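You operate a simulated robot arm through the tools that you are given. There is no shell and no other tool.

You run a simulated robot arm. Do the job below in one go: nothing can be reset, and whatever is moved stays where it is left.

TASK
Run the round bottle from the ledge into the teal card's lane.
Fine: let the table's belt carry it past the paddle, then switch off. Set down upright: round bottle.

Only the result counts: the job must be done as asked and must still hold three seconds after the hand-in. Knocking over, shifting, dropping, spilling or breaking anything else fails it.

THE ROBOT
A 7-joint arm with a fingered hand, fixed in place. Base frame: the origin is on the floor under the middle of its stand, x ahead of it, y to its left, z up; the work surface is at about z = 0.7. Units: m, degrees, N and s.
It reaches about 1.333 m from its shoulder. Its first joint turns from -69.0 to 172.0 degrees. Payload 5 kg.
The tool frame sits at the grasp point between the pads (the TCP): z along the fingers, y along the line on which they close. The tips reach 0.032 m beyond it. The gripper opens to 0.16 m; its body begins 0.089 m behind the TCP. The gripper is a hand of 3 fingers: y runs from the thumb to the fingers, the wrist lies at [0, 0, -0.252] in the tool frame.
Orientation is told as [roll, pitch, yaw] about the base's x, y, z axes, in that order, counted from this pose: with the fingers straight down and closing along the base's y, the tool's x points along the base's -x, its y along +y and its z along -z.

THE INTERFACE
- The arm moves only by the tool jog_arm. Its argument "targets" is a list of rows, each a list of 6 numbers: the shift along the tool's x, y, z in m, then the turn, a rotation vector about the tool's x, y, z in degrees. In form: [[x, y, z, wx, wy, wz], ...]. A call has 1 to 20 rows; each row is the pose to reach, as a shift and turn from the pose commanded when the call began, along the tool's axes at that moment. Rows are played at 5 a second. More than 0.05 m and 8.6 degrees between two rows, and nothing of the call is played. A pose out of reach is approached as far as the arm can. The call stops where the force on the tool passes 40 N (or 10 N more than at its start, if that is more) or the arm is blocked; 0.2 s more then pass. In this call time passes only in rows, and 0.2 s behind the last. The reply holds the time, the measured pose of the TCP, the force on the tool along the base axes, the opening and the grip force, in the units named above and with some noise, with the torque about the TCP (base axes, N m) and any sound that the robot's microphone picked up.
- Cameras (640 x 400 px; columns grow to the right, rows downward): "scene" is fixed at [0.3997, -0.4986, 1.3805]; the picture's right is [-0.21, -0.98, 0.00], its down [-0.74, 0.16, -0.66] and it looks along [0.64, -0.14, -0.75] (base axes); focal length 214 px, centre (320, 200). "wrist" rides on the gripper at [0.065, -0.004, -0.116] in the tool frame; the picture's right is [0.06, 1.00, 0.00], its down [-0.87, 0.05, -0.49] and it looks along [-0.49, 0.03, 0.87] (tool axes); focal length 261 px, centre (320, 200). There is no depth. A picture from a camera that has moved, and an enlarged one, comes with that camera's place and axes in the base frame and with its lens.
- capture(camera): a new picture of that camera. No time passes.
- lift_body(by): slides the trunk up (or, below 0, down) by that many m; the arm rides with it, the base frame stays. It gives what a move gives, with no picture.
- set_fingers(finger1, finger2, thumb_bend): sets how far each is bent, from 0 (flat) to 1 (curled in); at 0.3 the hand is open as for a grip, at 0.7 the pads meet at the TCP. One left out holds its place. A second passes; each finger stops where it meets its share of the squeeze, and holds until it gets a number again. It is the only way to open and close the hand. It gives what a move gives, with no picture; readings hold the bend of each and the force on the fingers (four entries, about 0 where the hand has none), thumb and palm.
- zoom(camera, box): a new picture of the part [left, top, right, bottom] of that camera's present view, enlarged. No time passes.
- finish_job(): hands the job in; it is judged then, once.

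Nothing tells you positions but the pictures and the camera data. Unless the task says otherwise, let go and move clear before handing in.

The tools are called after "Request:" by a JSON object that holds its "api" and its "payload". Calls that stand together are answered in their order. jog_arm: Moves the arm, as the interface text tells. Its arguments: {"type":"object","properties":{"targets":{"type":"array"}},"required":["targets"]} The other tools are called the same way: lift_body (by) moves the trunk up or down; set_fingers (finger1, finger2, thumb_bend) moves the fingers one by one; capture (camera) takes a picture; zoom (camera, box) takes an enlarged picture of a part of a camera's view; finish_job () hands the job in.

At the start:

```text
time_s: 0.0
eef_pos: [0.645, -0.7118, 1.2245]
orientation: [0.0, 0.0, -0.1]
contact_force: [0.2, 0.0, 0.1]
torque: [0.0, 0.04, -0.02]
finger_gap: 0.1599
grip_force: 0.1
shape: jaw
bend: [0.3, 0.3, 0.3]
finger forces: [0.0, 0.0, 0.1, 0.0, 0.0, 0.0]
trunk travel left (down, up): [-0.775, 0.165]
```

scene: 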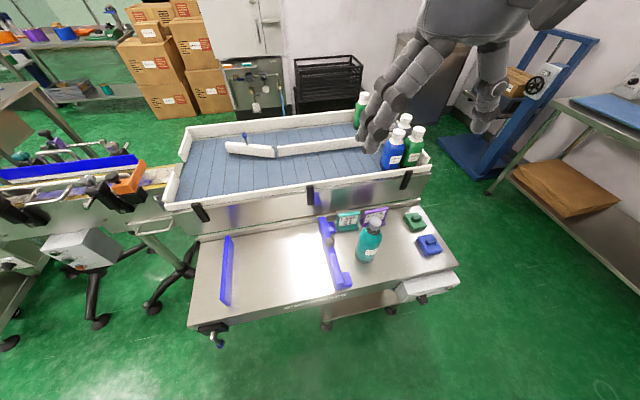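
wrist: 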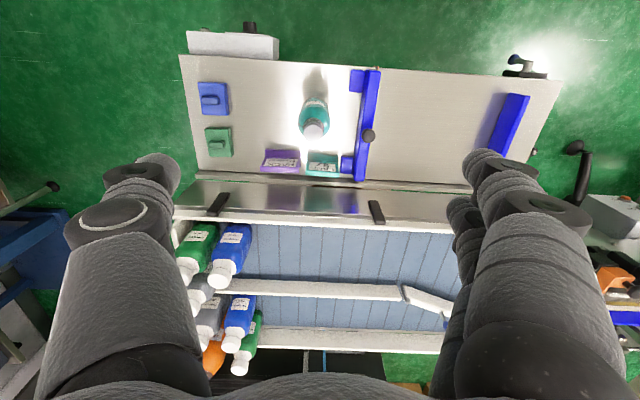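

I see a belt table with bottles on it, a steel ledge in front of it with a teal bottle, teal and purple cards, and green and blue switch-like blocks. I'll look closer before I move anything.

Request:
{"api": "zoom", "payload": {"camera": "scene", "box": [300, 180, 480, 300]}}

Request:
{"api": "zoom", "payload": {"camera": "scene", "box": [160, 80, 460, 220]}}

Request:
{"api": "zoom", "payload": {"camera": "wrist", "box": [170, 50, 400, 200]}}

Request:
{"api": "zoom", "payload": {"camera": "wrist", "box": [160, 190, 480, 390]}}

```text
3.33 times, centred on (390, 240) of scene
camera zoom: at [0.3997, -0.4986, 1.3805], right [-0.21, -0.98, 0.0], down [-0.74, 0.16, -0.66], along [0.64, -0.14, -0.75], focal length 715 px, centre (87, 67)
```

zoom: 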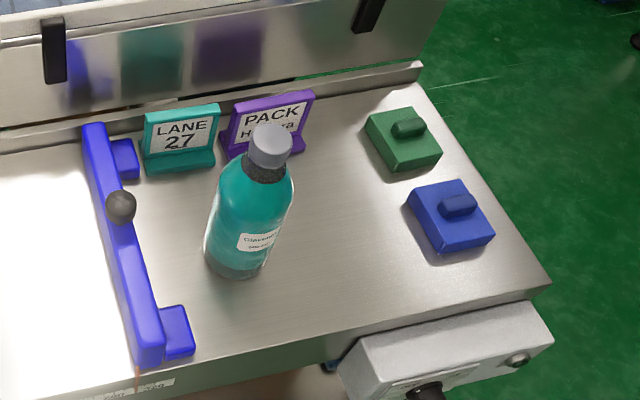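

```text
2.13 times, centred on (310, 150) of scene
camera zoom: at [0.3997, -0.4986, 1.3805], right [-0.21, -0.98, 0.0], down [-0.74, 0.16, -0.66], along [0.64, -0.14, -0.75], focal length 458 px, centre (341, 307)
```

zoom: 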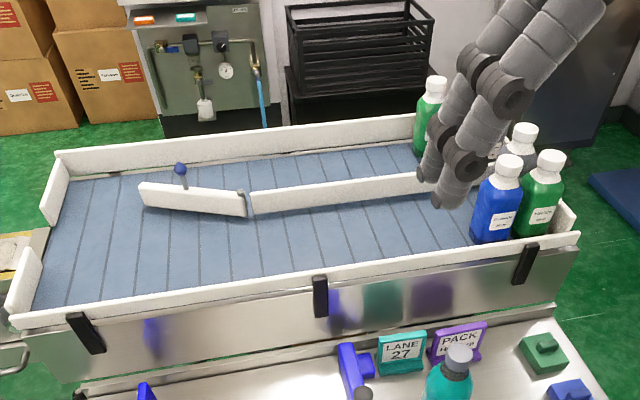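

```text
2.67 times, centred on (285, 125) of wrist
camera zoom: at [0.5784, -0.7161, 1.3384], right [-0.06, 1.0, 0.0], down [0.87, 0.05, 0.49], along [0.49, 0.03, -0.87], focal length 695 px, centre (413, 400)
```

zoom: 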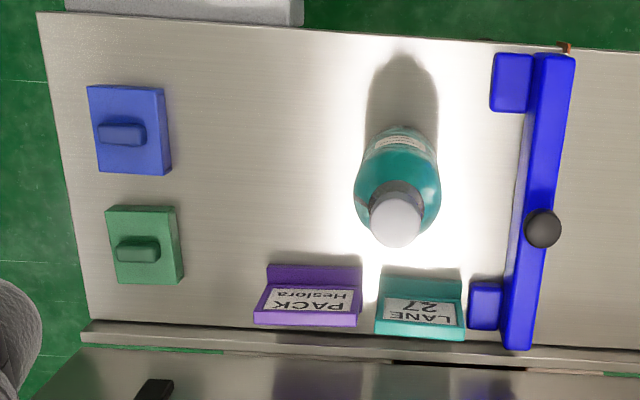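

```text
2.00 times, centred on (320, 290) of wrist
camera zoom: at [0.5784, -0.7161, 1.3384], right [-0.06, 1.0, 0.0], down [0.87, 0.05, 0.49], along [0.49, 0.03, -0.87], focal length 521 px, centre (320, 20)
```

zoom: 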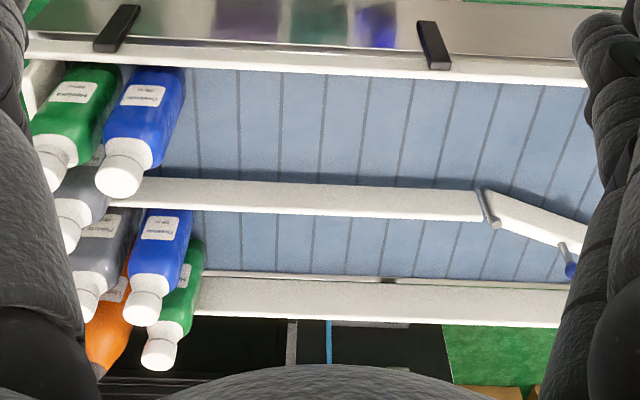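

I see bottles standing at the belt's right end, a paddle with a blue knob mid-belt, and grey boxes that may be controls. I'll enlarge the labels, the control box and the belt's ends.

Request:
{"api": "zoom", "payload": {"camera": "scene", "box": [380, 260, 470, 316]}}

Request:
{"api": "zoom", "payload": {"camera": "scene", "box": [345, 80, 441, 140]}}

Request:
{"api": "zoom", "payload": {"camera": "scene", "box": [370, 120, 434, 190]}}

Request:
{"api": "zoom", "payload": {"camera": "scene", "box": [330, 200, 400, 244]}}

Request:
{"api": "zoom", "payload": {"camera": "scene", "box": [0, 120, 240, 350]}}

Request:
{"api": "zoom", "payload": {"camera": "wrist", "box": [165, 210, 275, 380]}}

Request:
{"api": "zoom", "payload": {"camera": "wrist", "box": [180, 10, 300, 80]}}

Request:
{"api": "zoom", "payload": {"camera": "scene", "box": [190, 210, 380, 350]}}

```text
7.11 times, centred on (425, 288) of scene
camera zoom: at [0.3997, -0.4986, 1.3805], right [-0.21, -0.98, 0.0], down [-0.74, 0.16, -0.66], along [0.64, -0.14, -0.75], focal length 1525 px, centre (-427, -426)
```

zoom: 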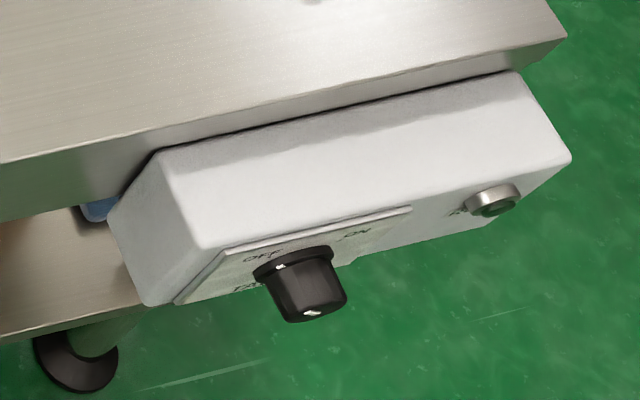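

```text
6.67 times, centred on (393, 110) of scene
camera zoom: at [0.3997, -0.4986, 1.3805], right [-0.21, -0.98, 0.0], down [-0.74, 0.16, -0.66], along [0.64, -0.14, -0.75], focal length 1430 px, centre (-167, 800)
```

zoom: 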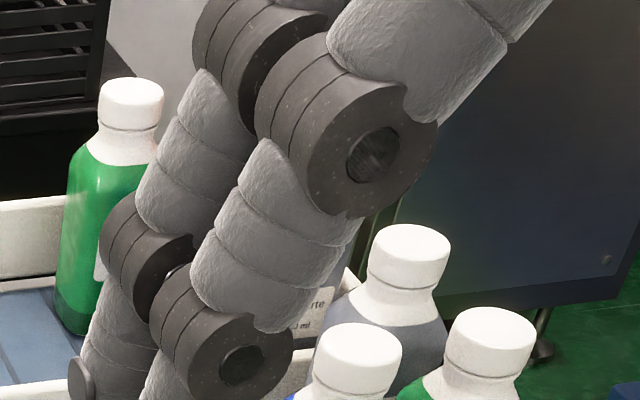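

```text
5.71 times, centred on (402, 155) of scene
camera zoom: at [0.3997, -0.4986, 1.3805], right [-0.21, -0.98, 0.0], down [-0.74, 0.16, -0.66], along [0.64, -0.14, -0.75], focal length 1226 px, centre (-149, 457)
```

zoom: 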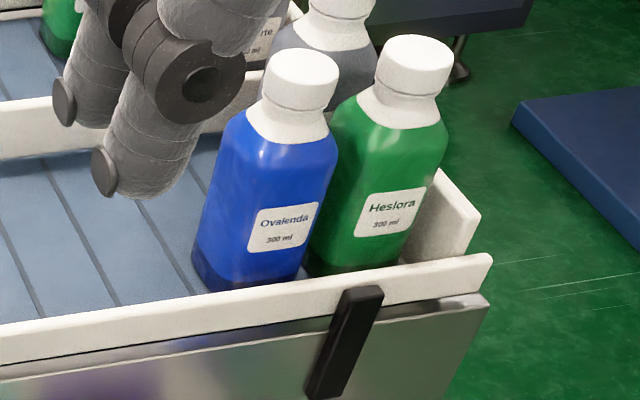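

```text
9.09 times, centred on (365, 222) of scene
camera zoom: at [0.3997, -0.4986, 1.3805], right [-0.21, -0.98, 0.0], down [-0.74, 0.16, -0.66], along [0.64, -0.14, -0.75], focal length 1950 px, centre (-89, 0)
```

zoom: 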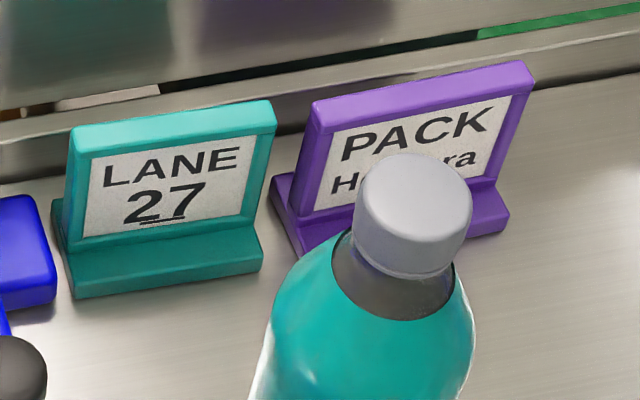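

```text
1.74 times, centred on (120, 235) of scene
camera zoom: at [0.3997, -0.4986, 1.3805], right [-0.21, -0.98, 0.0], down [-0.74, 0.16, -0.66], along [0.64, -0.14, -0.75], focal length 373 px, centre (668, 139)
```

zoom: 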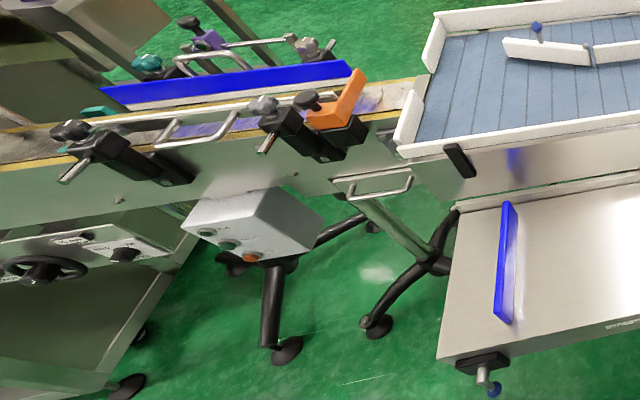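

```text
2.35 times, centred on (220, 295) of wrist
camera zoom: at [0.5784, -0.7161, 1.3384], right [-0.06, 1.0, 0.0], down [0.87, 0.05, 0.49], along [0.49, 0.03, -0.87], focal length 613 px, centre (555, -24)
```

zoom: 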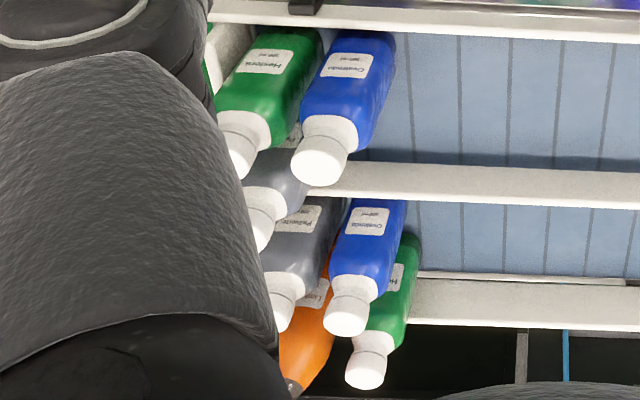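

```text
5.33 times, centred on (240, 45) of wrist
camera zoom: at [0.5784, -0.7161, 1.3384], right [-0.06, 1.0, 0.0], down [0.87, 0.05, 0.49], along [0.49, 0.03, -0.87], focal length 1390 px, centre (747, 1027)
```

zoom: 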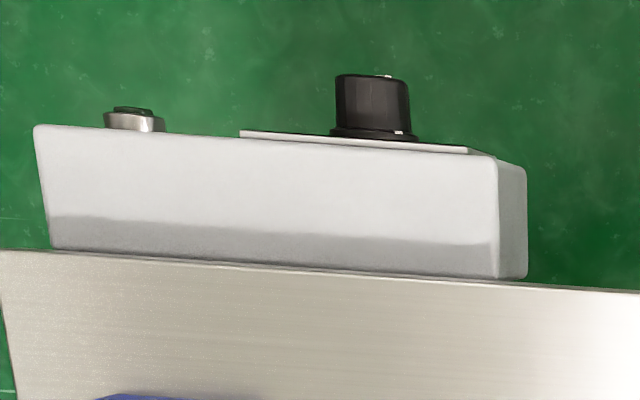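

```text
2.86 times, centred on (285, 280) of scene
camera zoom: at [0.3997, -0.4986, 1.3805], right [-0.21, -0.98, 0.0], down [-0.74, 0.16, -0.66], along [0.64, -0.14, -0.75], focal length 613 px, centre (420, -29)
```

zoom: 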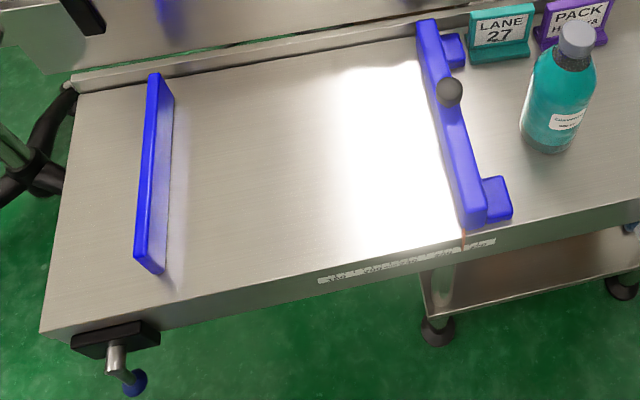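

The knob on the grey box has OFF and ON marks. The teal card says LANE 27, so I need to find the lane numbers, and I'll look for them on the belt and table edges.

Request:
{"api": "zoom", "payload": {"camera": "scene", "box": [270, 280, 360, 320]}}

Request:
{"api": "zoom", "payload": {"camera": "scene", "box": [400, 150, 440, 190]}}

Request:
{"api": "zoom", "payload": {"camera": "scene", "box": [215, 125, 300, 175]}}

Request:
{"api": "zoom", "payload": {"camera": "scene", "box": [160, 110, 240, 230]}}

Request:
{"api": "zoom", "payload": {"camera": "scene", "box": [345, 220, 395, 270]}}

Request:
{"api": "zoom", "payload": {"camera": "wrist", "box": [360, 260, 470, 360]}}

```text
7.11 times, centred on (315, 300) of scene
camera zoom: at [0.3997, -0.4986, 1.3805], right [-0.21, -0.98, 0.0], down [-0.74, 0.16, -0.66], along [0.64, -0.14, -0.75], focal length 1525 px, centre (356, -511)
```

zoom: 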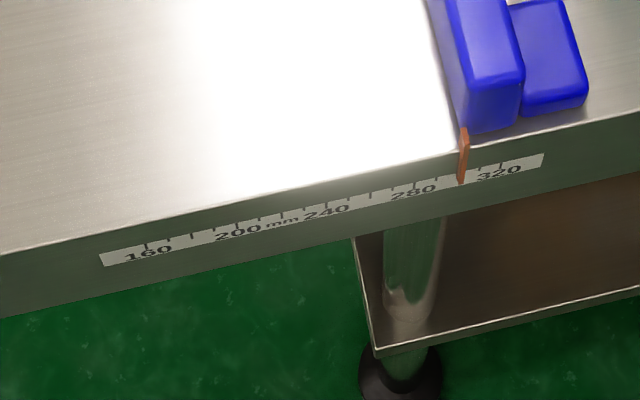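

```text
10.00 times, centred on (420, 170) of scene
camera zoom: at [0.3997, -0.4986, 1.3805], right [-0.21, -0.98, 0.0], down [-0.74, 0.16, -0.66], along [0.64, -0.14, -0.75], focal length 2145 px, centre (-680, 500)
```

zoom: 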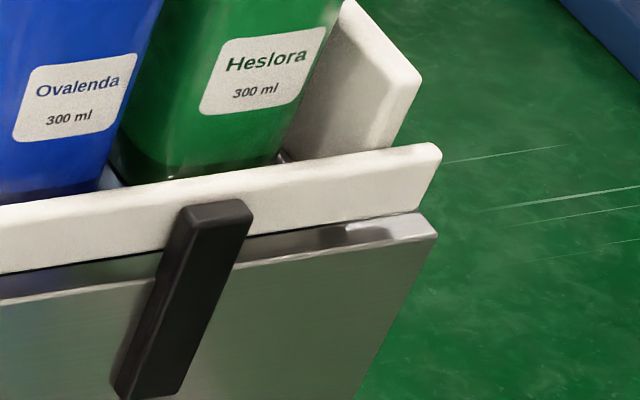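

```text
7.53 times, centred on (258, 150) of scene
camera zoom: at [0.3997, -0.4986, 1.3805], right [-0.21, -0.98, 0.0], down [-0.74, 0.16, -0.66], along [0.64, -0.14, -0.75], focal length 1615 px, centre (791, 576)
```

zoom: 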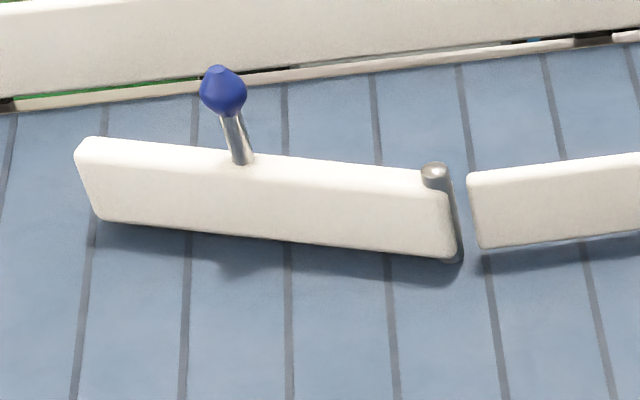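

```text
3.33 times, centred on (200, 170) of scene
camera zoom: at [0.3997, -0.4986, 1.3805], right [-0.21, -0.98, 0.0], down [-0.74, 0.16, -0.66], along [0.64, -0.14, -0.75], focal length 715 px, centre (720, 300)
```

zoom: 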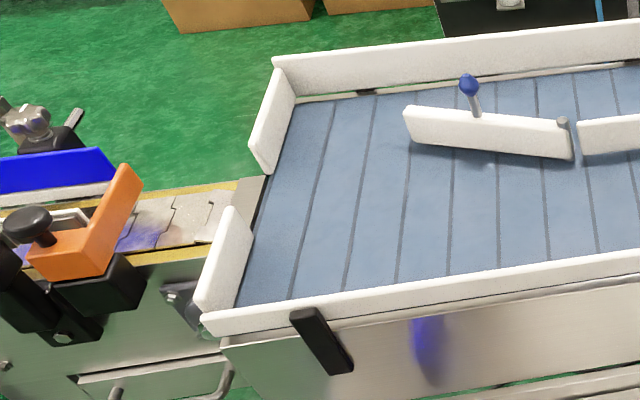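

```text
8.00 times, centred on (370, 245) of scene
camera zoom: at [0.3997, -0.4986, 1.3805], right [-0.21, -0.98, 0.0], down [-0.74, 0.16, -0.66], along [0.64, -0.14, -0.75], focal length 1716 px, centre (-80, -160)
```

zoom: 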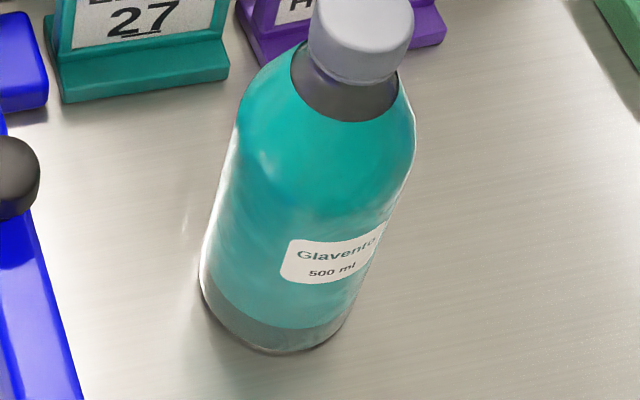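

```text
4.00 times, centred on (415, 310) of wrist
camera zoom: at [0.5784, -0.7161, 1.3384], right [-0.06, 1.0, 0.0], down [0.87, 0.05, 0.49], along [0.49, 0.03, -0.87], focal length 1043 px, centre (-60, -240)
```

zoom: 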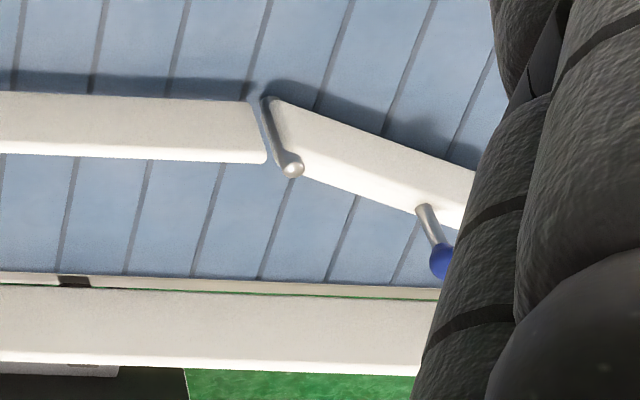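

The belt surface is about z 0.86 (x 0.89–1.33, y -0.14 to -1.0), with the divider and paddle pivot near (1.10, -0.47). The bottle stands on the ledge near (0.686, -0.714). I still have no lane numbers, so I'm moving the wrist camera toward the lanes' closed end.

Request:
{"api": "jog_arm", "payload": {"targets": [[-0.02, -0.04, 0, 0, 0, 0], [-0.04, -0.08, 0, 0, 0, 0], [-0.06, -0.12, 0, 0, 0, 0], [-0.08, -0.16, 0, 0, 0, 0], [-0.1, -0.19, 0, 0, 0, 0]]}}

Request:
{"api": "capture", "payload": {"camera": "wrist"}}

Request:
{"api": "capture", "payload": {"camera": "scene"}}

```text
time_s: 1.2
eef_pos: [0.745, -0.9017, 1.2225]
orientation: [0.0, 0.1, 0.0]
contact_force: [-0.2, 0.5, 0.7]
torque: [0.03, 0.06, 0.04]
finger_gap: 0.16
grip_force: 0.1
shape: jaw
bend: [0.3, 0.3, 0.3]
finger forces: [0.1, 0.1, 0.0, 0.0, 0.0, 0.0]
trunk travel left (down, up): [-0.775, 0.165]
```

```text
taken
camera wrist: at [0.6792, -0.9061, 1.3365], right [-0.06, 1.0, 0.0], down [0.87, 0.05, 0.49], along [0.49, 0.03, -0.87], focal length 261 px, centre (320, 200)
```

wrist: 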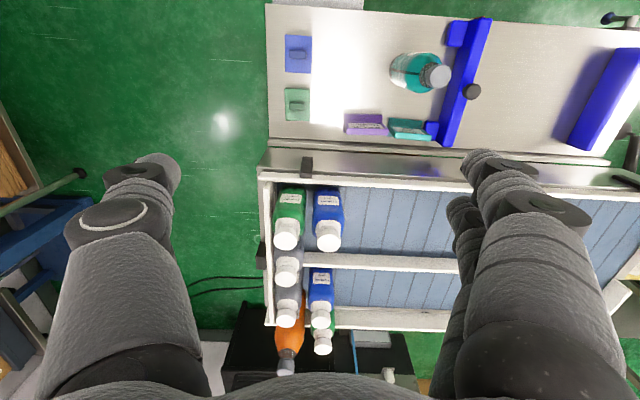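

```text
taken
```

scene: 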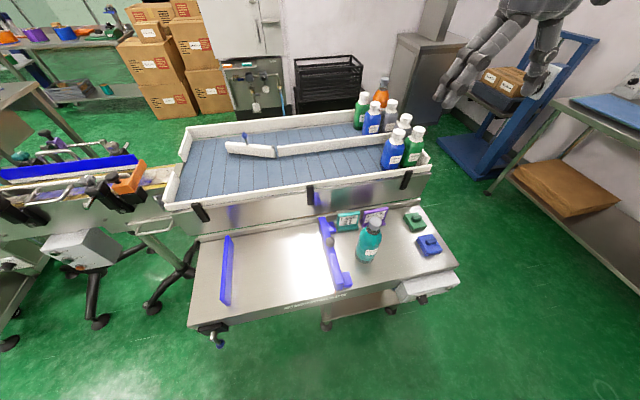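

The view of the lane ends is clear now. I'll enlarge the bottles and end walls from both cameras.

Request:
{"api": "zoom", "payload": {"camera": "scene", "box": [345, 75, 441, 135]}}

Request:
{"api": "zoom", "payload": {"camera": "scene", "box": [370, 110, 440, 180]}}

Request:
{"api": "zoom", "payload": {"camera": "wrist", "box": [240, 140, 400, 240]}}

Request:
{"api": "zoom", "payload": {"camera": "wrist", "box": [240, 230, 400, 390]}}

Request:
{"api": "zoom", "payload": {"camera": "scene", "box": [180, 80, 380, 180]}}

Request:
{"api": "zoom", "payload": {"camera": "scene", "box": [200, 40, 300, 130]}}

Request:
{"api": "zoom", "payload": {"camera": "scene", "box": [380, 195, 460, 265]}}

```text
6.67 times, centred on (393, 105) of scene
camera zoom: at [0.3997, -0.4986, 1.3805], right [-0.21, -0.98, 0.0], down [-0.74, 0.16, -0.66], along [0.64, -0.14, -0.75], focal length 1430 px, centre (-167, 833)
```

zoom: 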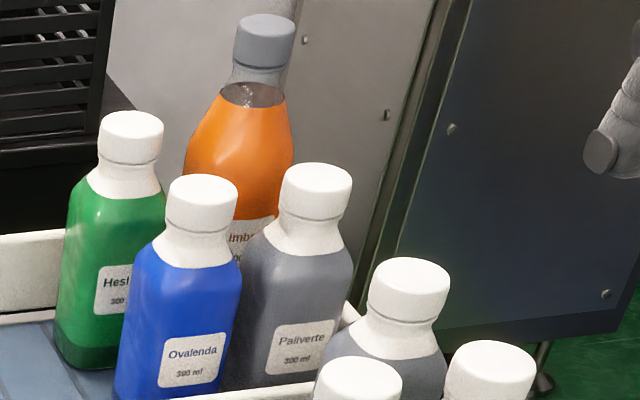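

```text
5.71 times, centred on (405, 145) of scene
camera zoom: at [0.3997, -0.4986, 1.3805], right [-0.21, -0.98, 0.0], down [-0.74, 0.16, -0.66], along [0.64, -0.14, -0.75], focal length 1226 px, centre (-166, 514)
```

zoom: 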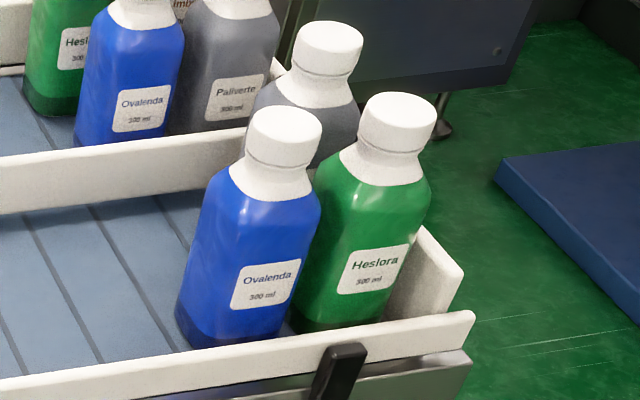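

```text
4.00 times, centred on (320, 190) of wrist
camera zoom: at [0.6792, -0.9061, 1.3365], right [-0.06, 1.0, 0.0], down [0.87, 0.05, 0.49], along [0.49, 0.03, -0.87], focal length 1043 px, centre (320, 240)
```

zoom: 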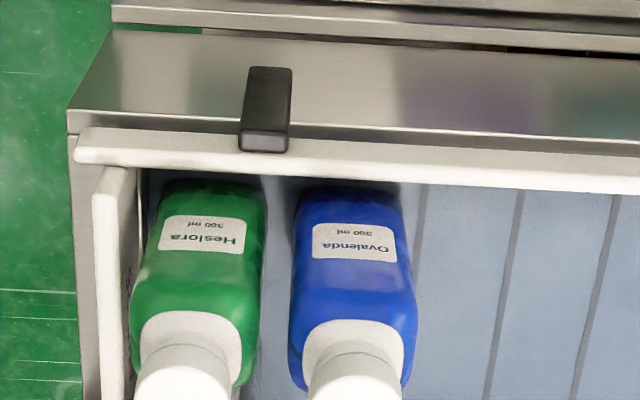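

```text
2.50 times, centred on (320, 310) of wrist
camera zoom: at [0.6792, -0.9061, 1.3365], right [-0.06, 1.0, 0.0], down [0.87, 0.05, 0.49], along [0.49, 0.03, -0.87], focal length 652 px, centre (320, -75)
```

zoom: 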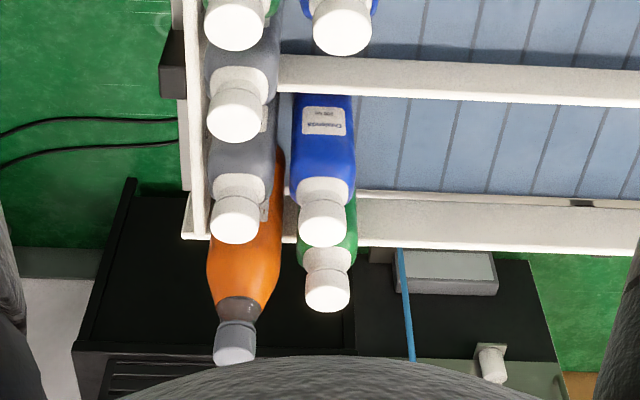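

```text
3.20 times, centred on (280, 130) of scene
camera zoom: at [0.3997, -0.4986, 1.3805], right [-0.21, -0.98, 0.0], down [-0.74, 0.16, -0.66], along [0.64, -0.14, -0.75], focal length 686 px, centre (448, 424)
```

zoom: 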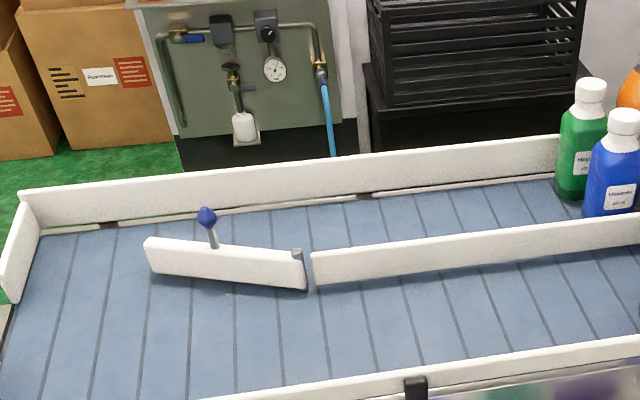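

```text
4.44 times, centred on (250, 85) of scene
camera zoom: at [0.3997, -0.4986, 1.3805], right [-0.21, -0.98, 0.0], down [-0.74, 0.16, -0.66], along [0.64, -0.14, -0.75], focal length 953 px, centre (631, 711)
```

zoom: 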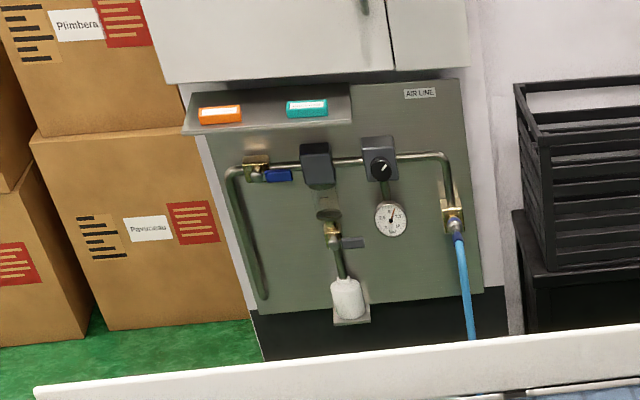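

```text
5.71 times, centred on (420, 230) of scene
camera zoom: at [0.3997, -0.4986, 1.3805], right [-0.21, -0.98, 0.0], down [-0.74, 0.16, -0.66], along [0.64, -0.14, -0.75], focal length 1226 px, centre (-251, 29)
```

zoom: 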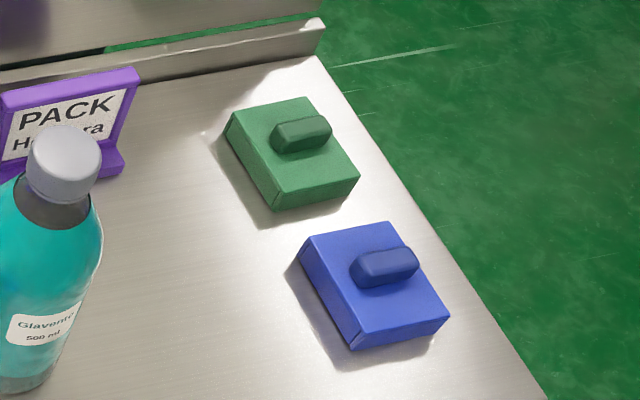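

There seem to be marks on the inside face of the end wall beside the green bottle. I'll zoom in there.

Request:
{"api": "zoom", "payload": {"camera": "wrist", "box": [260, 185, 290, 260]}}

Request:
{"api": "zoom", "payload": {"camera": "wrist", "box": [255, 190, 295, 215]}}

Request:
{"api": "zoom", "payload": {"camera": "wrist", "box": [250, 240, 300, 330]}}

```text
5.33 times, centred on (275, 222) of wrist
camera zoom: at [0.6792, -0.9061, 1.3365], right [-0.06, 1.0, 0.0], down [0.87, 0.05, 0.49], along [0.49, 0.03, -0.87], focal length 1390 px, centre (560, 80)
```

zoom: 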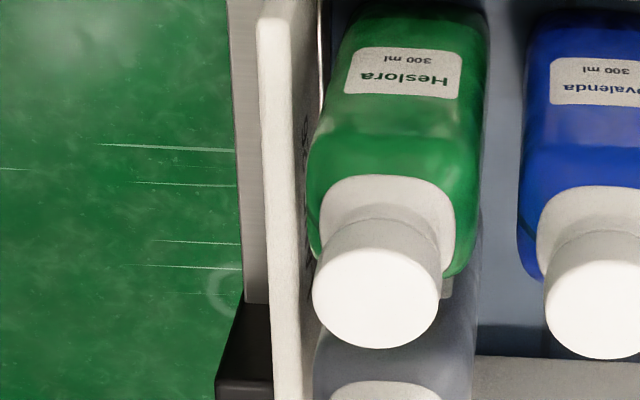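

```text
16.00 times, centred on (275, 202) of wrist
camera zoom: at [0.6792, -0.9061, 1.3365], right [-0.06, 1.0, 0.0], down [0.87, 0.05, 0.49], along [0.49, 0.03, -0.87], focal length 4170 px, centre (1040, 160)
```

zoom: 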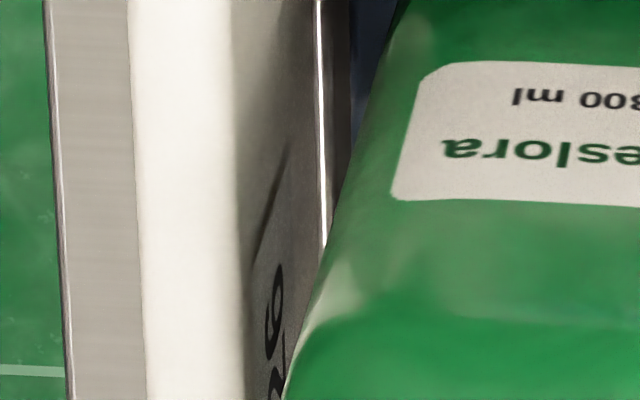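

```text
4.44 times, centred on (275, 285) of wrist
camera zoom: at [0.6792, -0.9061, 1.3365], right [-0.06, 1.0, 0.0], down [0.87, 0.05, 0.49], along [0.49, 0.03, -0.87], focal length 1158 px, centre (520, -178)
```

zoom: 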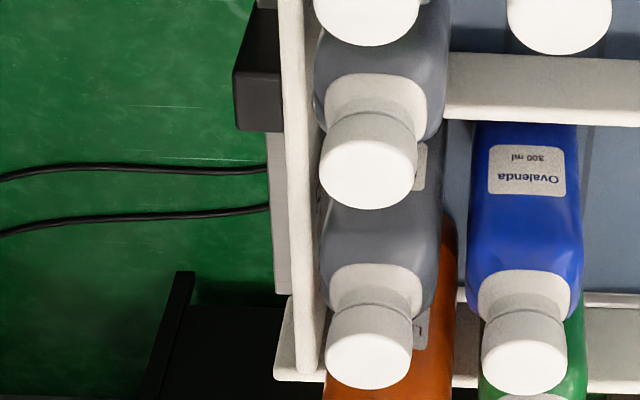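

A number is printed on the inner face of the near lane's end wall, half hidden by bottles. I'll turn the wrist so the camera looks toward -y and bring it over the lanes to read it between the bottles.

Request:
{"api": "jog_arm", "payload": {"targets": [[-0.018, 0.009, 0, 0, 0, 8.2], [-0.036, 0.018, 0, 0, 0, 16.4], [-0.054, 0.027, 0, 0, 0, 24.6], [-0.072, 0.036, 0, 0, 0, 32.8], [-0.09, 0.045, 0, 0, 0, 41], [-0.108, 0.054, 0, 0, 0, 49.2], [-0.126, 0.063, 0, 0, 0, 57.4], [-0.144, 0.072, 0, 0, 0, 65.6], [-0.162, 0.081, 0, 0, 0, 73.8], [-0.18, 0.09, 0, 0, 0, 82], [-0.2, 0.1, 0, 0, 0, 90]]}}

Request:
{"api": "capture", "payload": {"camera": "wrist"}}

Request:
{"api": "capture", "payload": {"camera": "scene"}}

```text
time_s: 3.6
eef_pos: [0.9102, -0.7987, 1.207]
orientation: [0.7, -0.1, -90.3]
contact_force: [0.3, 0.2, -0.3]
torque: [0.04, -0.02, -0.02]
finger_gap: 0.16
grip_force: 0.1
shape: jaw
bend: [0.3, 0.3, 0.3]
finger forces: [0.0, 0.0, 0.1, 0.0, 0.0, 0.0]
out of reach, approached as far as the arm can: row 9, 10, 11
trunk travel left (down, up): [-0.775, 0.165]
```

```text
taken
camera wrist: at [0.904, -0.7338, 1.3213], right [1.0, 0.06, 0.01], down [0.05, -0.87, 0.49], along [0.04, -0.49, -0.87], focal length 261 px, centre (320, 200)
```

wrist: 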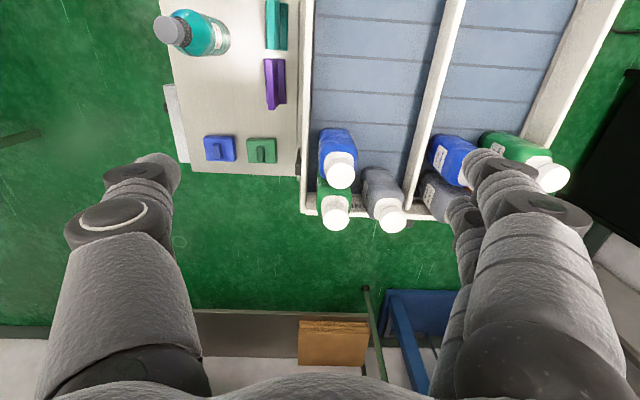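

```text
taken
```

scene: 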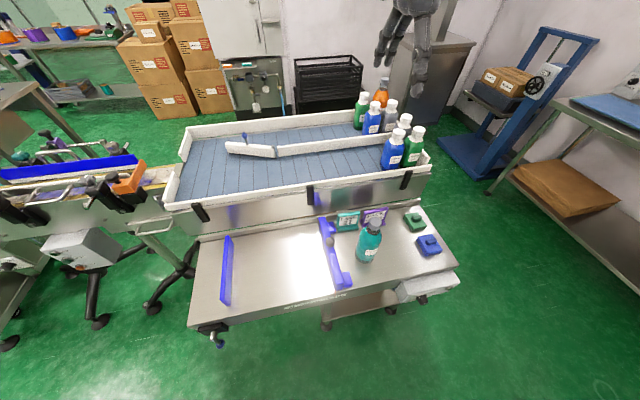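

The arm reached its limit at (0.91, -0.80), but the view now shows the lanes' ends from upstream. I'll zoom on the end wall.

Request:
{"api": "zoom", "payload": {"camera": "wrist", "box": [295, 170, 455, 240]}}

Request:
{"api": "zoom", "payload": {"camera": "wrist", "box": [340, 190, 380, 220]}}

Request:
{"api": "zoom", "payload": {"camera": "wrist", "box": [410, 120, 570, 240]}}

```text
4.00 times, centred on (375, 205) of wrist
camera zoom: at [0.904, -0.7338, 1.3213], right [1.0, 0.06, 0.01], down [0.05, -0.87, 0.49], along [0.04, -0.49, -0.87], focal length 1043 px, centre (100, 180)
```

zoom: 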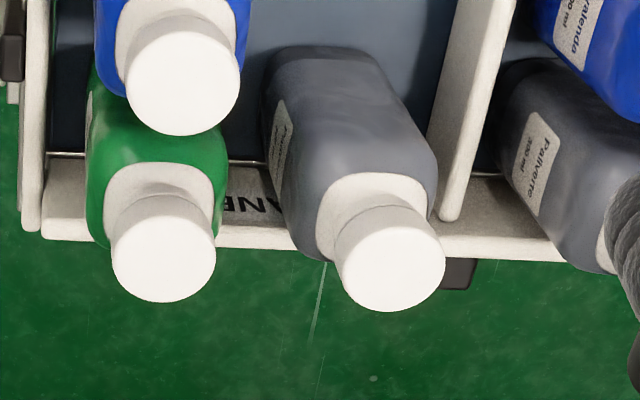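

```text
13.33 times, centred on (360, 205) of wrist
camera zoom: at [0.904, -0.7338, 1.3213], right [1.0, 0.06, 0.01], down [0.05, -0.87, 0.49], along [0.04, -0.49, -0.87], focal length 3475 px, centre (-213, 133)
```

zoom: 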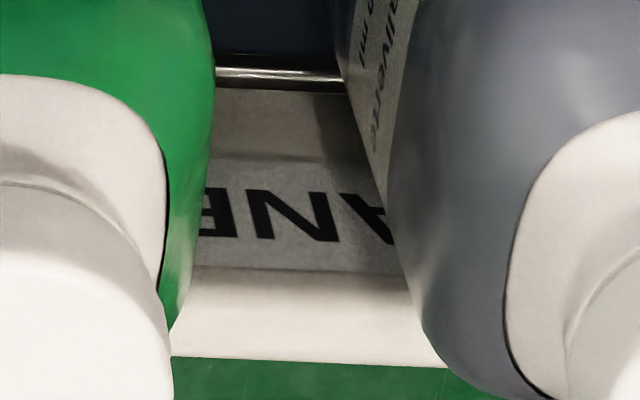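

```text
3.33 times, centred on (490, 180) of wrist
camera zoom: at [0.904, -0.7338, 1.3213], right [1.0, 0.06, 0.01], down [0.05, -0.87, 0.49], along [0.04, -0.49, -0.87], focal length 869 px, centre (-247, 267)
```

zoom: 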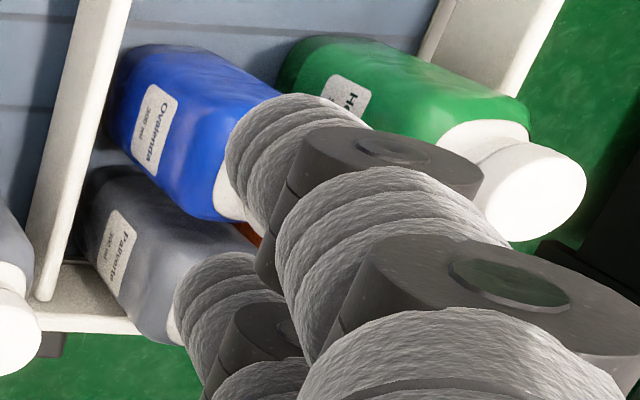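

The near lane's end wall reads "LANE ..." with the digits at about x 0.96–0.98, behind the green bottle. I'm turning back and moving the camera farther to -y to look down the slot between bottle and wall.

Request:
{"api": "jog_arm", "payload": {"targets": [[-0.0125, -0.016, 0, 0, 0, -8.2], [-0.025, -0.032, 0, 0, 0, -16.4], [-0.0375, -0.048, 0, 0, 0, -24.6], [-0.05, -0.064, 0, 0, 0, -32.8], [-0.0625, -0.08, 0, 0, 0, -41], [-0.075, -0.096, 0, 0, 0, -49.2], [-0.0875, -0.112, 0, 0, 0, -57.4], [-0.1, -0.128, 0, 0, 0, -65.6], [-0.1125, -0.144, 0, 0, 0, -73.8], [-0.125, -0.16, 0, 0, 0, -82], [-0.1375, -0.176, 0, 0, 0, -90]]}}

Request:
{"api": "capture", "payload": {"camera": "wrist"}}

```text
time_s: 6.0
eef_pos: [0.7343, -0.9365, 1.2079]
orientation: [-0.1, 0.0, 0.1]
contact_force: [-0.4, -1.3, 0.5]
torque: [-0.01, -0.01, 0.01]
finger_gap: 0.1599
grip_force: 0.0
shape: jaw
bend: [0.3, 0.3, 0.3]
finger forces: [0.0, 0.0, 0.0, 0.1, 0.0, 0.1]
trunk travel left (down, up): [-0.775, 0.165]
```

```text
taken
camera wrist: at [0.6684, -0.9402, 1.3219], right [-0.06, 1.0, 0.0], down [0.87, 0.06, 0.49], along [0.49, 0.03, -0.87], focal length 261 px, centre (320, 200)
```

wrist: 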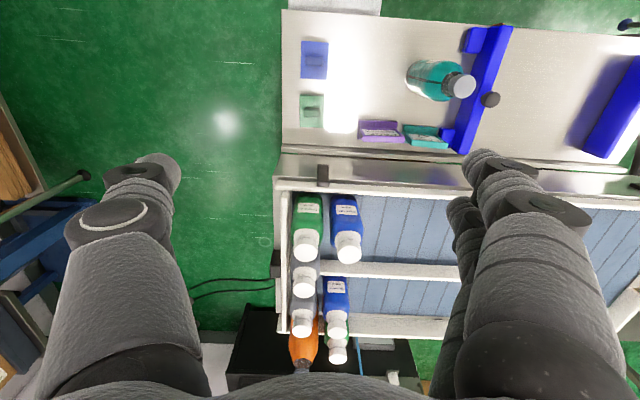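

The slot between the end wall and the green bottle should show more of the number now, so I'll enlarge it.

Request:
{"api": "zoom", "payload": {"camera": "wrist", "box": [275, 195, 305, 225]}}

Request:
{"api": "zoom", "payload": {"camera": "wrist", "box": [280, 205, 300, 218]}}

Request:
{"api": "zoom", "payload": {"camera": "wrist", "box": [270, 260, 350, 350]}}

```text
13.33 times, centred on (290, 210) of wrist
camera zoom: at [0.6684, -0.9402, 1.3219], right [-0.06, 1.0, 0.0], down [0.87, 0.06, 0.49], along [0.49, 0.03, -0.87], focal length 3475 px, centre (720, 67)
```

zoom: 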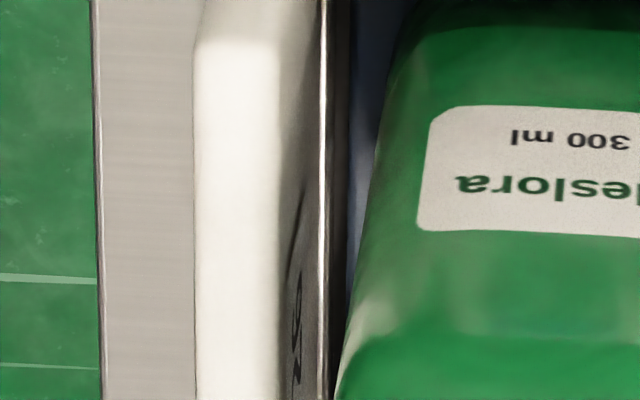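

```text
16.00 times, centred on (290, 212) of wrist
camera zoom: at [0.6684, -0.9402, 1.3219], right [-0.06, 1.0, 0.0], down [0.87, 0.06, 0.49], along [0.49, 0.03, -0.87], focal length 4170 px, centre (800, 16)
```

zoom: 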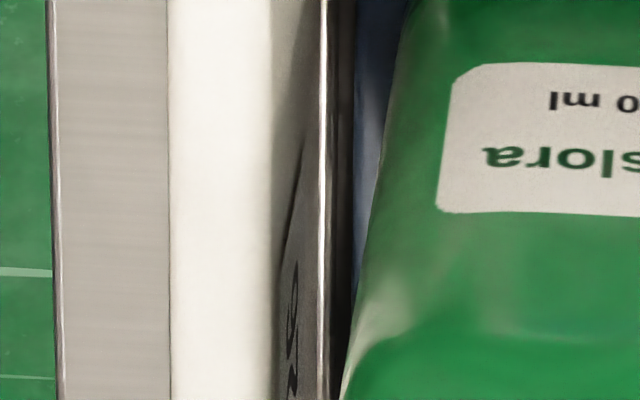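

```text
4.44 times, centred on (310, 305) of wrist
camera zoom: at [0.6684, -0.9402, 1.3219], right [-0.06, 1.0, 0.0], down [0.87, 0.06, 0.49], along [0.49, 0.03, -0.87], focal length 1158 px, centre (364, -267)
```

zoom: 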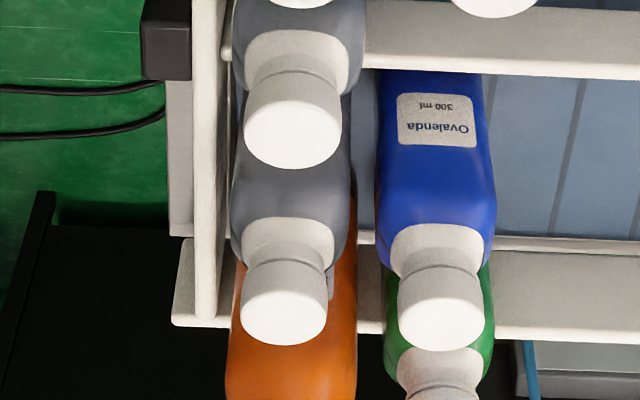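

I'll look slightly lower in the slot, along the digits.

Request:
{"api": "zoom", "payload": {"camera": "wrist", "box": [282, 216, 302, 229]}}

Request:
{"api": "zoom", "payload": {"camera": "wrist", "box": [280, 230, 300, 243]}}

```text
16.00 times, centred on (292, 222) of wrist
camera zoom: at [0.6684, -0.9402, 1.3219], right [-0.06, 1.0, 0.0], down [0.87, 0.06, 0.49], along [0.49, 0.03, -0.87], focal length 4170 px, centre (768, -160)
```

zoom: 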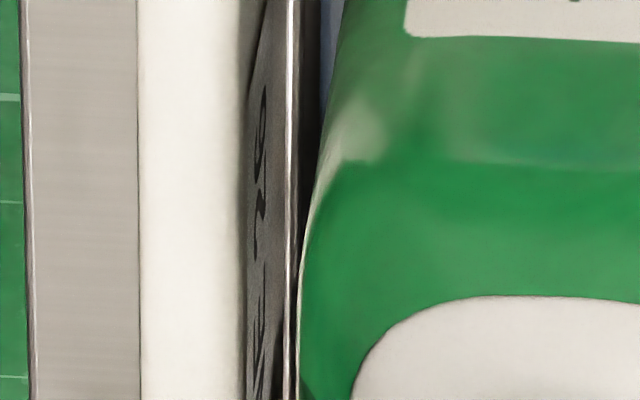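

```text
16.00 times, centred on (290, 236) of wrist
camera zoom: at [0.6684, -0.9402, 1.3219], right [-0.06, 1.0, 0.0], down [0.87, 0.06, 0.49], along [0.49, 0.03, -0.87], focal length 4170 px, centre (800, -384)
```

zoom: 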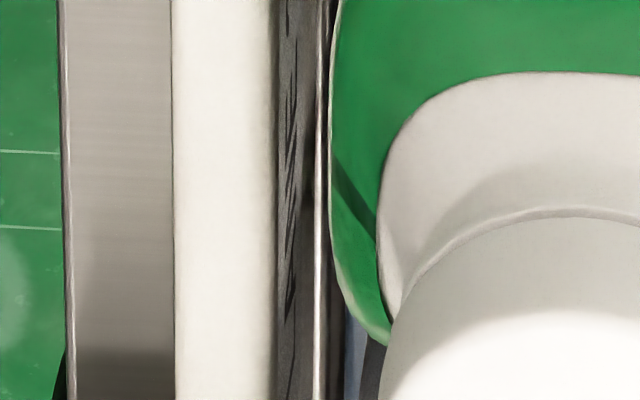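

The wall text reads "...NE 2?", but the last digit is too foreshortened to tell 6 from 9. I'll drop the camera closer along the same line of sight, staying clear of the bottles.

Request:
{"api": "jog_arm", "payload": {"targets": [[-0.0125, 0, 0.038, 0, 0, 0], [-0.025, 0, 0.076, 0, 0, 0], [-0.0375, 0, 0.114, 0, 0, 0], [-0.05, 0, 0.15, 0, 0, 0]]}}

Request:
{"api": "capture", "payload": {"camera": "wrist"}}

Request:
{"api": "zoom", "payload": {"camera": "wrist", "box": [260, 180, 320, 240]}}

```text
time_s: 7.0
eef_pos: [0.7859, -0.9377, 1.0563]
orientation: [0.1, 0.0, 0.0]
contact_force: [0.4, -0.6, 0.9]
torque: [0.03, 0.06, 0.03]
finger_gap: 0.1598
grip_force: 0.0
shape: jaw
bend: [0.3, 0.3, 0.3]
finger forces: [0.0, 0.1, 0.0, 0.0, 0.1, 0.0]
trunk travel left (down, up): [-0.775, 0.165]
```

```text
taken
camera wrist: at [0.7194, -0.9412, 1.1698], right [-0.06, 1.0, 0.0], down [0.87, 0.05, 0.49], along [0.49, 0.03, -0.87], focal length 261 px, centre (320, 200)
```

wrist: 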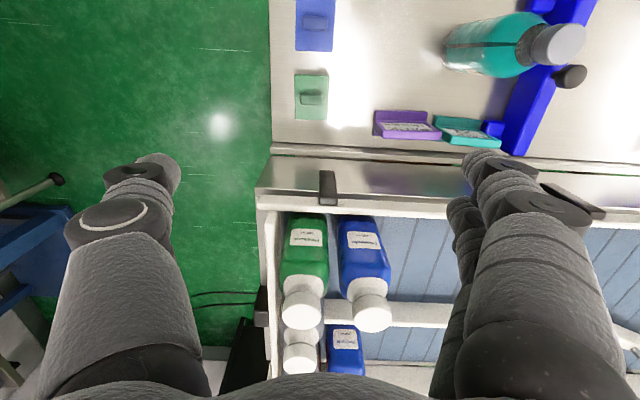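

```text
6.67 times, centred on (290, 210) of wrist
camera zoom: at [0.7194, -0.9412, 1.1698], right [-0.06, 1.0, 0.0], down [0.87, 0.05, 0.49], along [0.49, 0.03, -0.87], focal length 1738 px, centre (520, 133)
```

zoom: 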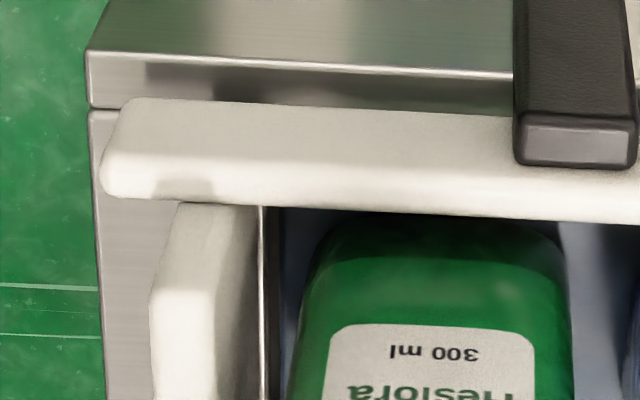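

Request:
{"api": "zoom", "payload": {"camera": "wrist", "box": [262, 230, 302, 255]}}

Request:
{"api": "zoom", "payload": {"camera": "wrist", "box": [262, 250, 302, 275]}}

Request:
{"api": "zoom", "payload": {"camera": "wrist", "box": [262, 275, 302, 300]}}

```text
16.00 times, centred on (282, 242) of wrist
camera zoom: at [0.7194, -0.9412, 1.1698], right [-0.06, 1.0, 0.0], down [0.87, 0.05, 0.49], along [0.49, 0.03, -0.87], focal length 4170 px, centre (928, -480)
```

zoom: 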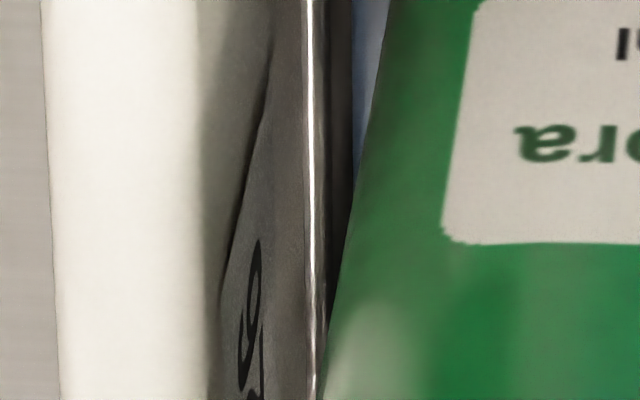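

```text
16.00 times, centred on (282, 262) of wrist
camera zoom: at [0.7194, -0.9412, 1.1698], right [-0.06, 1.0, 0.0], down [0.87, 0.05, 0.49], along [0.49, 0.03, -0.87], focal length 4170 px, centre (928, -800)
```

zoom: 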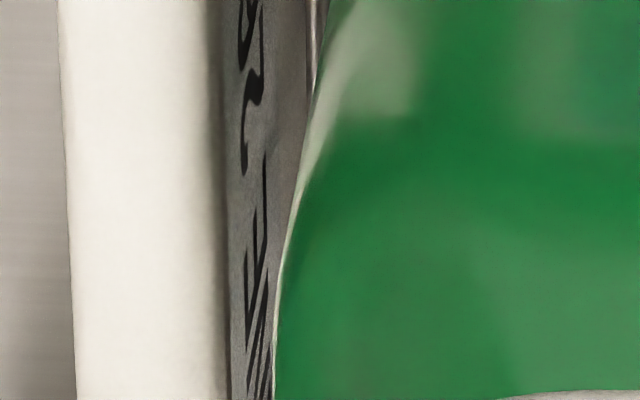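

```text
16.00 times, centred on (282, 288) of wrist
camera zoom: at [0.7194, -0.9412, 1.1698], right [-0.06, 1.0, 0.0], down [0.87, 0.05, 0.49], along [0.49, 0.03, -0.87], focal length 4170 px, centre (928, -1200)
```

zoom: 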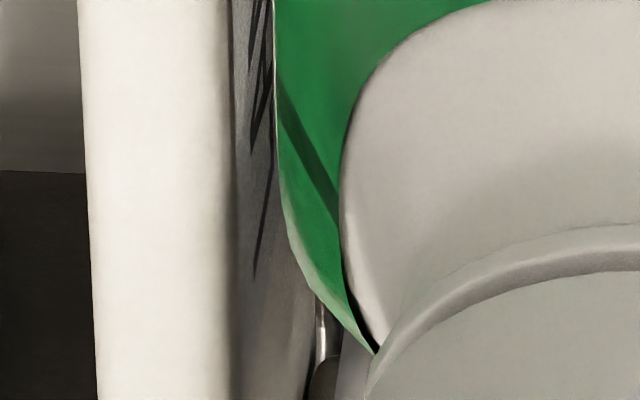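

The first digit is a 2, and I need the second digit framed on its own.

Request:
{"api": "zoom", "payload": {"camera": "wrist", "box": [270, 245, 290, 257]}}

```text
16.00 times, centred on (280, 251) of wrist
camera zoom: at [0.7194, -0.9412, 1.1698], right [-0.06, 1.0, 0.0], down [0.87, 0.05, 0.49], along [0.49, 0.03, -0.87], focal length 4170 px, centre (960, -616)
```

zoom: 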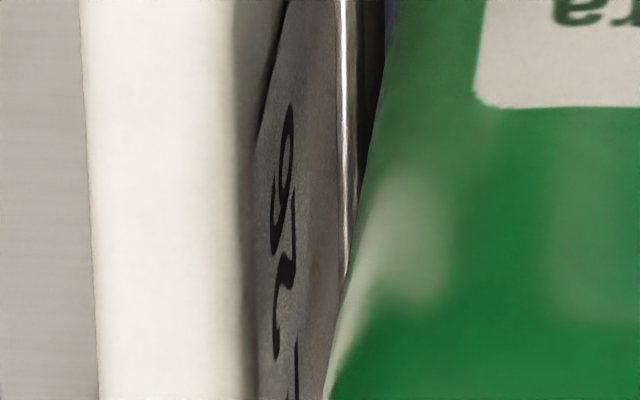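

The second digit is still sheared by the grazing angle. A small shift to +y should open up the angle while keeping that digit in sight.

Request:
{"api": "jog_arm", "payload": {"targets": [[0, 0.022, 0, 0, 0, 0]]}}

Request:
{"api": "zoom", "payload": {"camera": "wrist", "box": [258, 242, 278, 254]}}

Request:
{"api": "zoom", "payload": {"camera": "wrist", "box": [240, 220, 300, 260]}}

```text
time_s: 7.4
eef_pos: [0.7837, -0.9129, 1.0588]
orientation: [0.0, 0.0, 0.1]
contact_force: [-0.2, 0.4, -0.1]
torque: [0.01, 0.03, -0.01]
finger_gap: 0.1598
grip_force: 0.1
shape: jaw
bend: [0.3, 0.3, 0.3]
finger forces: [0.0, 0.0, 0.0, 0.0, 0.0, 0.1]
trunk travel left (down, up): [-0.775, 0.165]
```

```text
16.00 times, centred on (268, 248) of wrist
camera zoom: at [0.7182, -0.9173, 1.1722], right [-0.06, 1.0, 0.0], down [0.87, 0.05, 0.49], along [0.49, 0.03, -0.87], focal length 4170 px, centre (1152, -568)
```

zoom: 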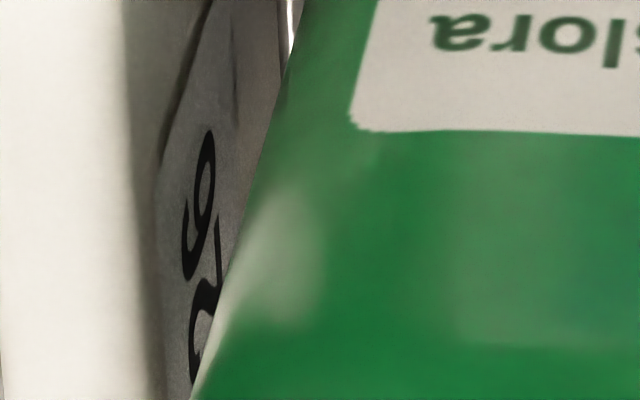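

```text
10.00 times, centred on (270, 240) of wrist
camera zoom: at [0.7182, -0.9173, 1.1722], right [-0.06, 1.0, 0.0], down [0.87, 0.05, 0.49], along [0.49, 0.03, -0.87], focal length 2606 px, centre (820, -200)
```

zoom: 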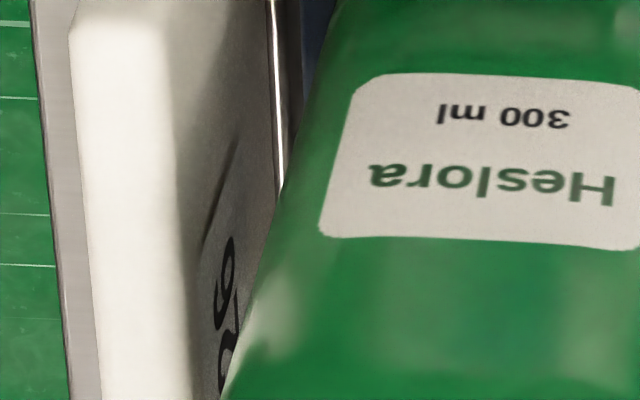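

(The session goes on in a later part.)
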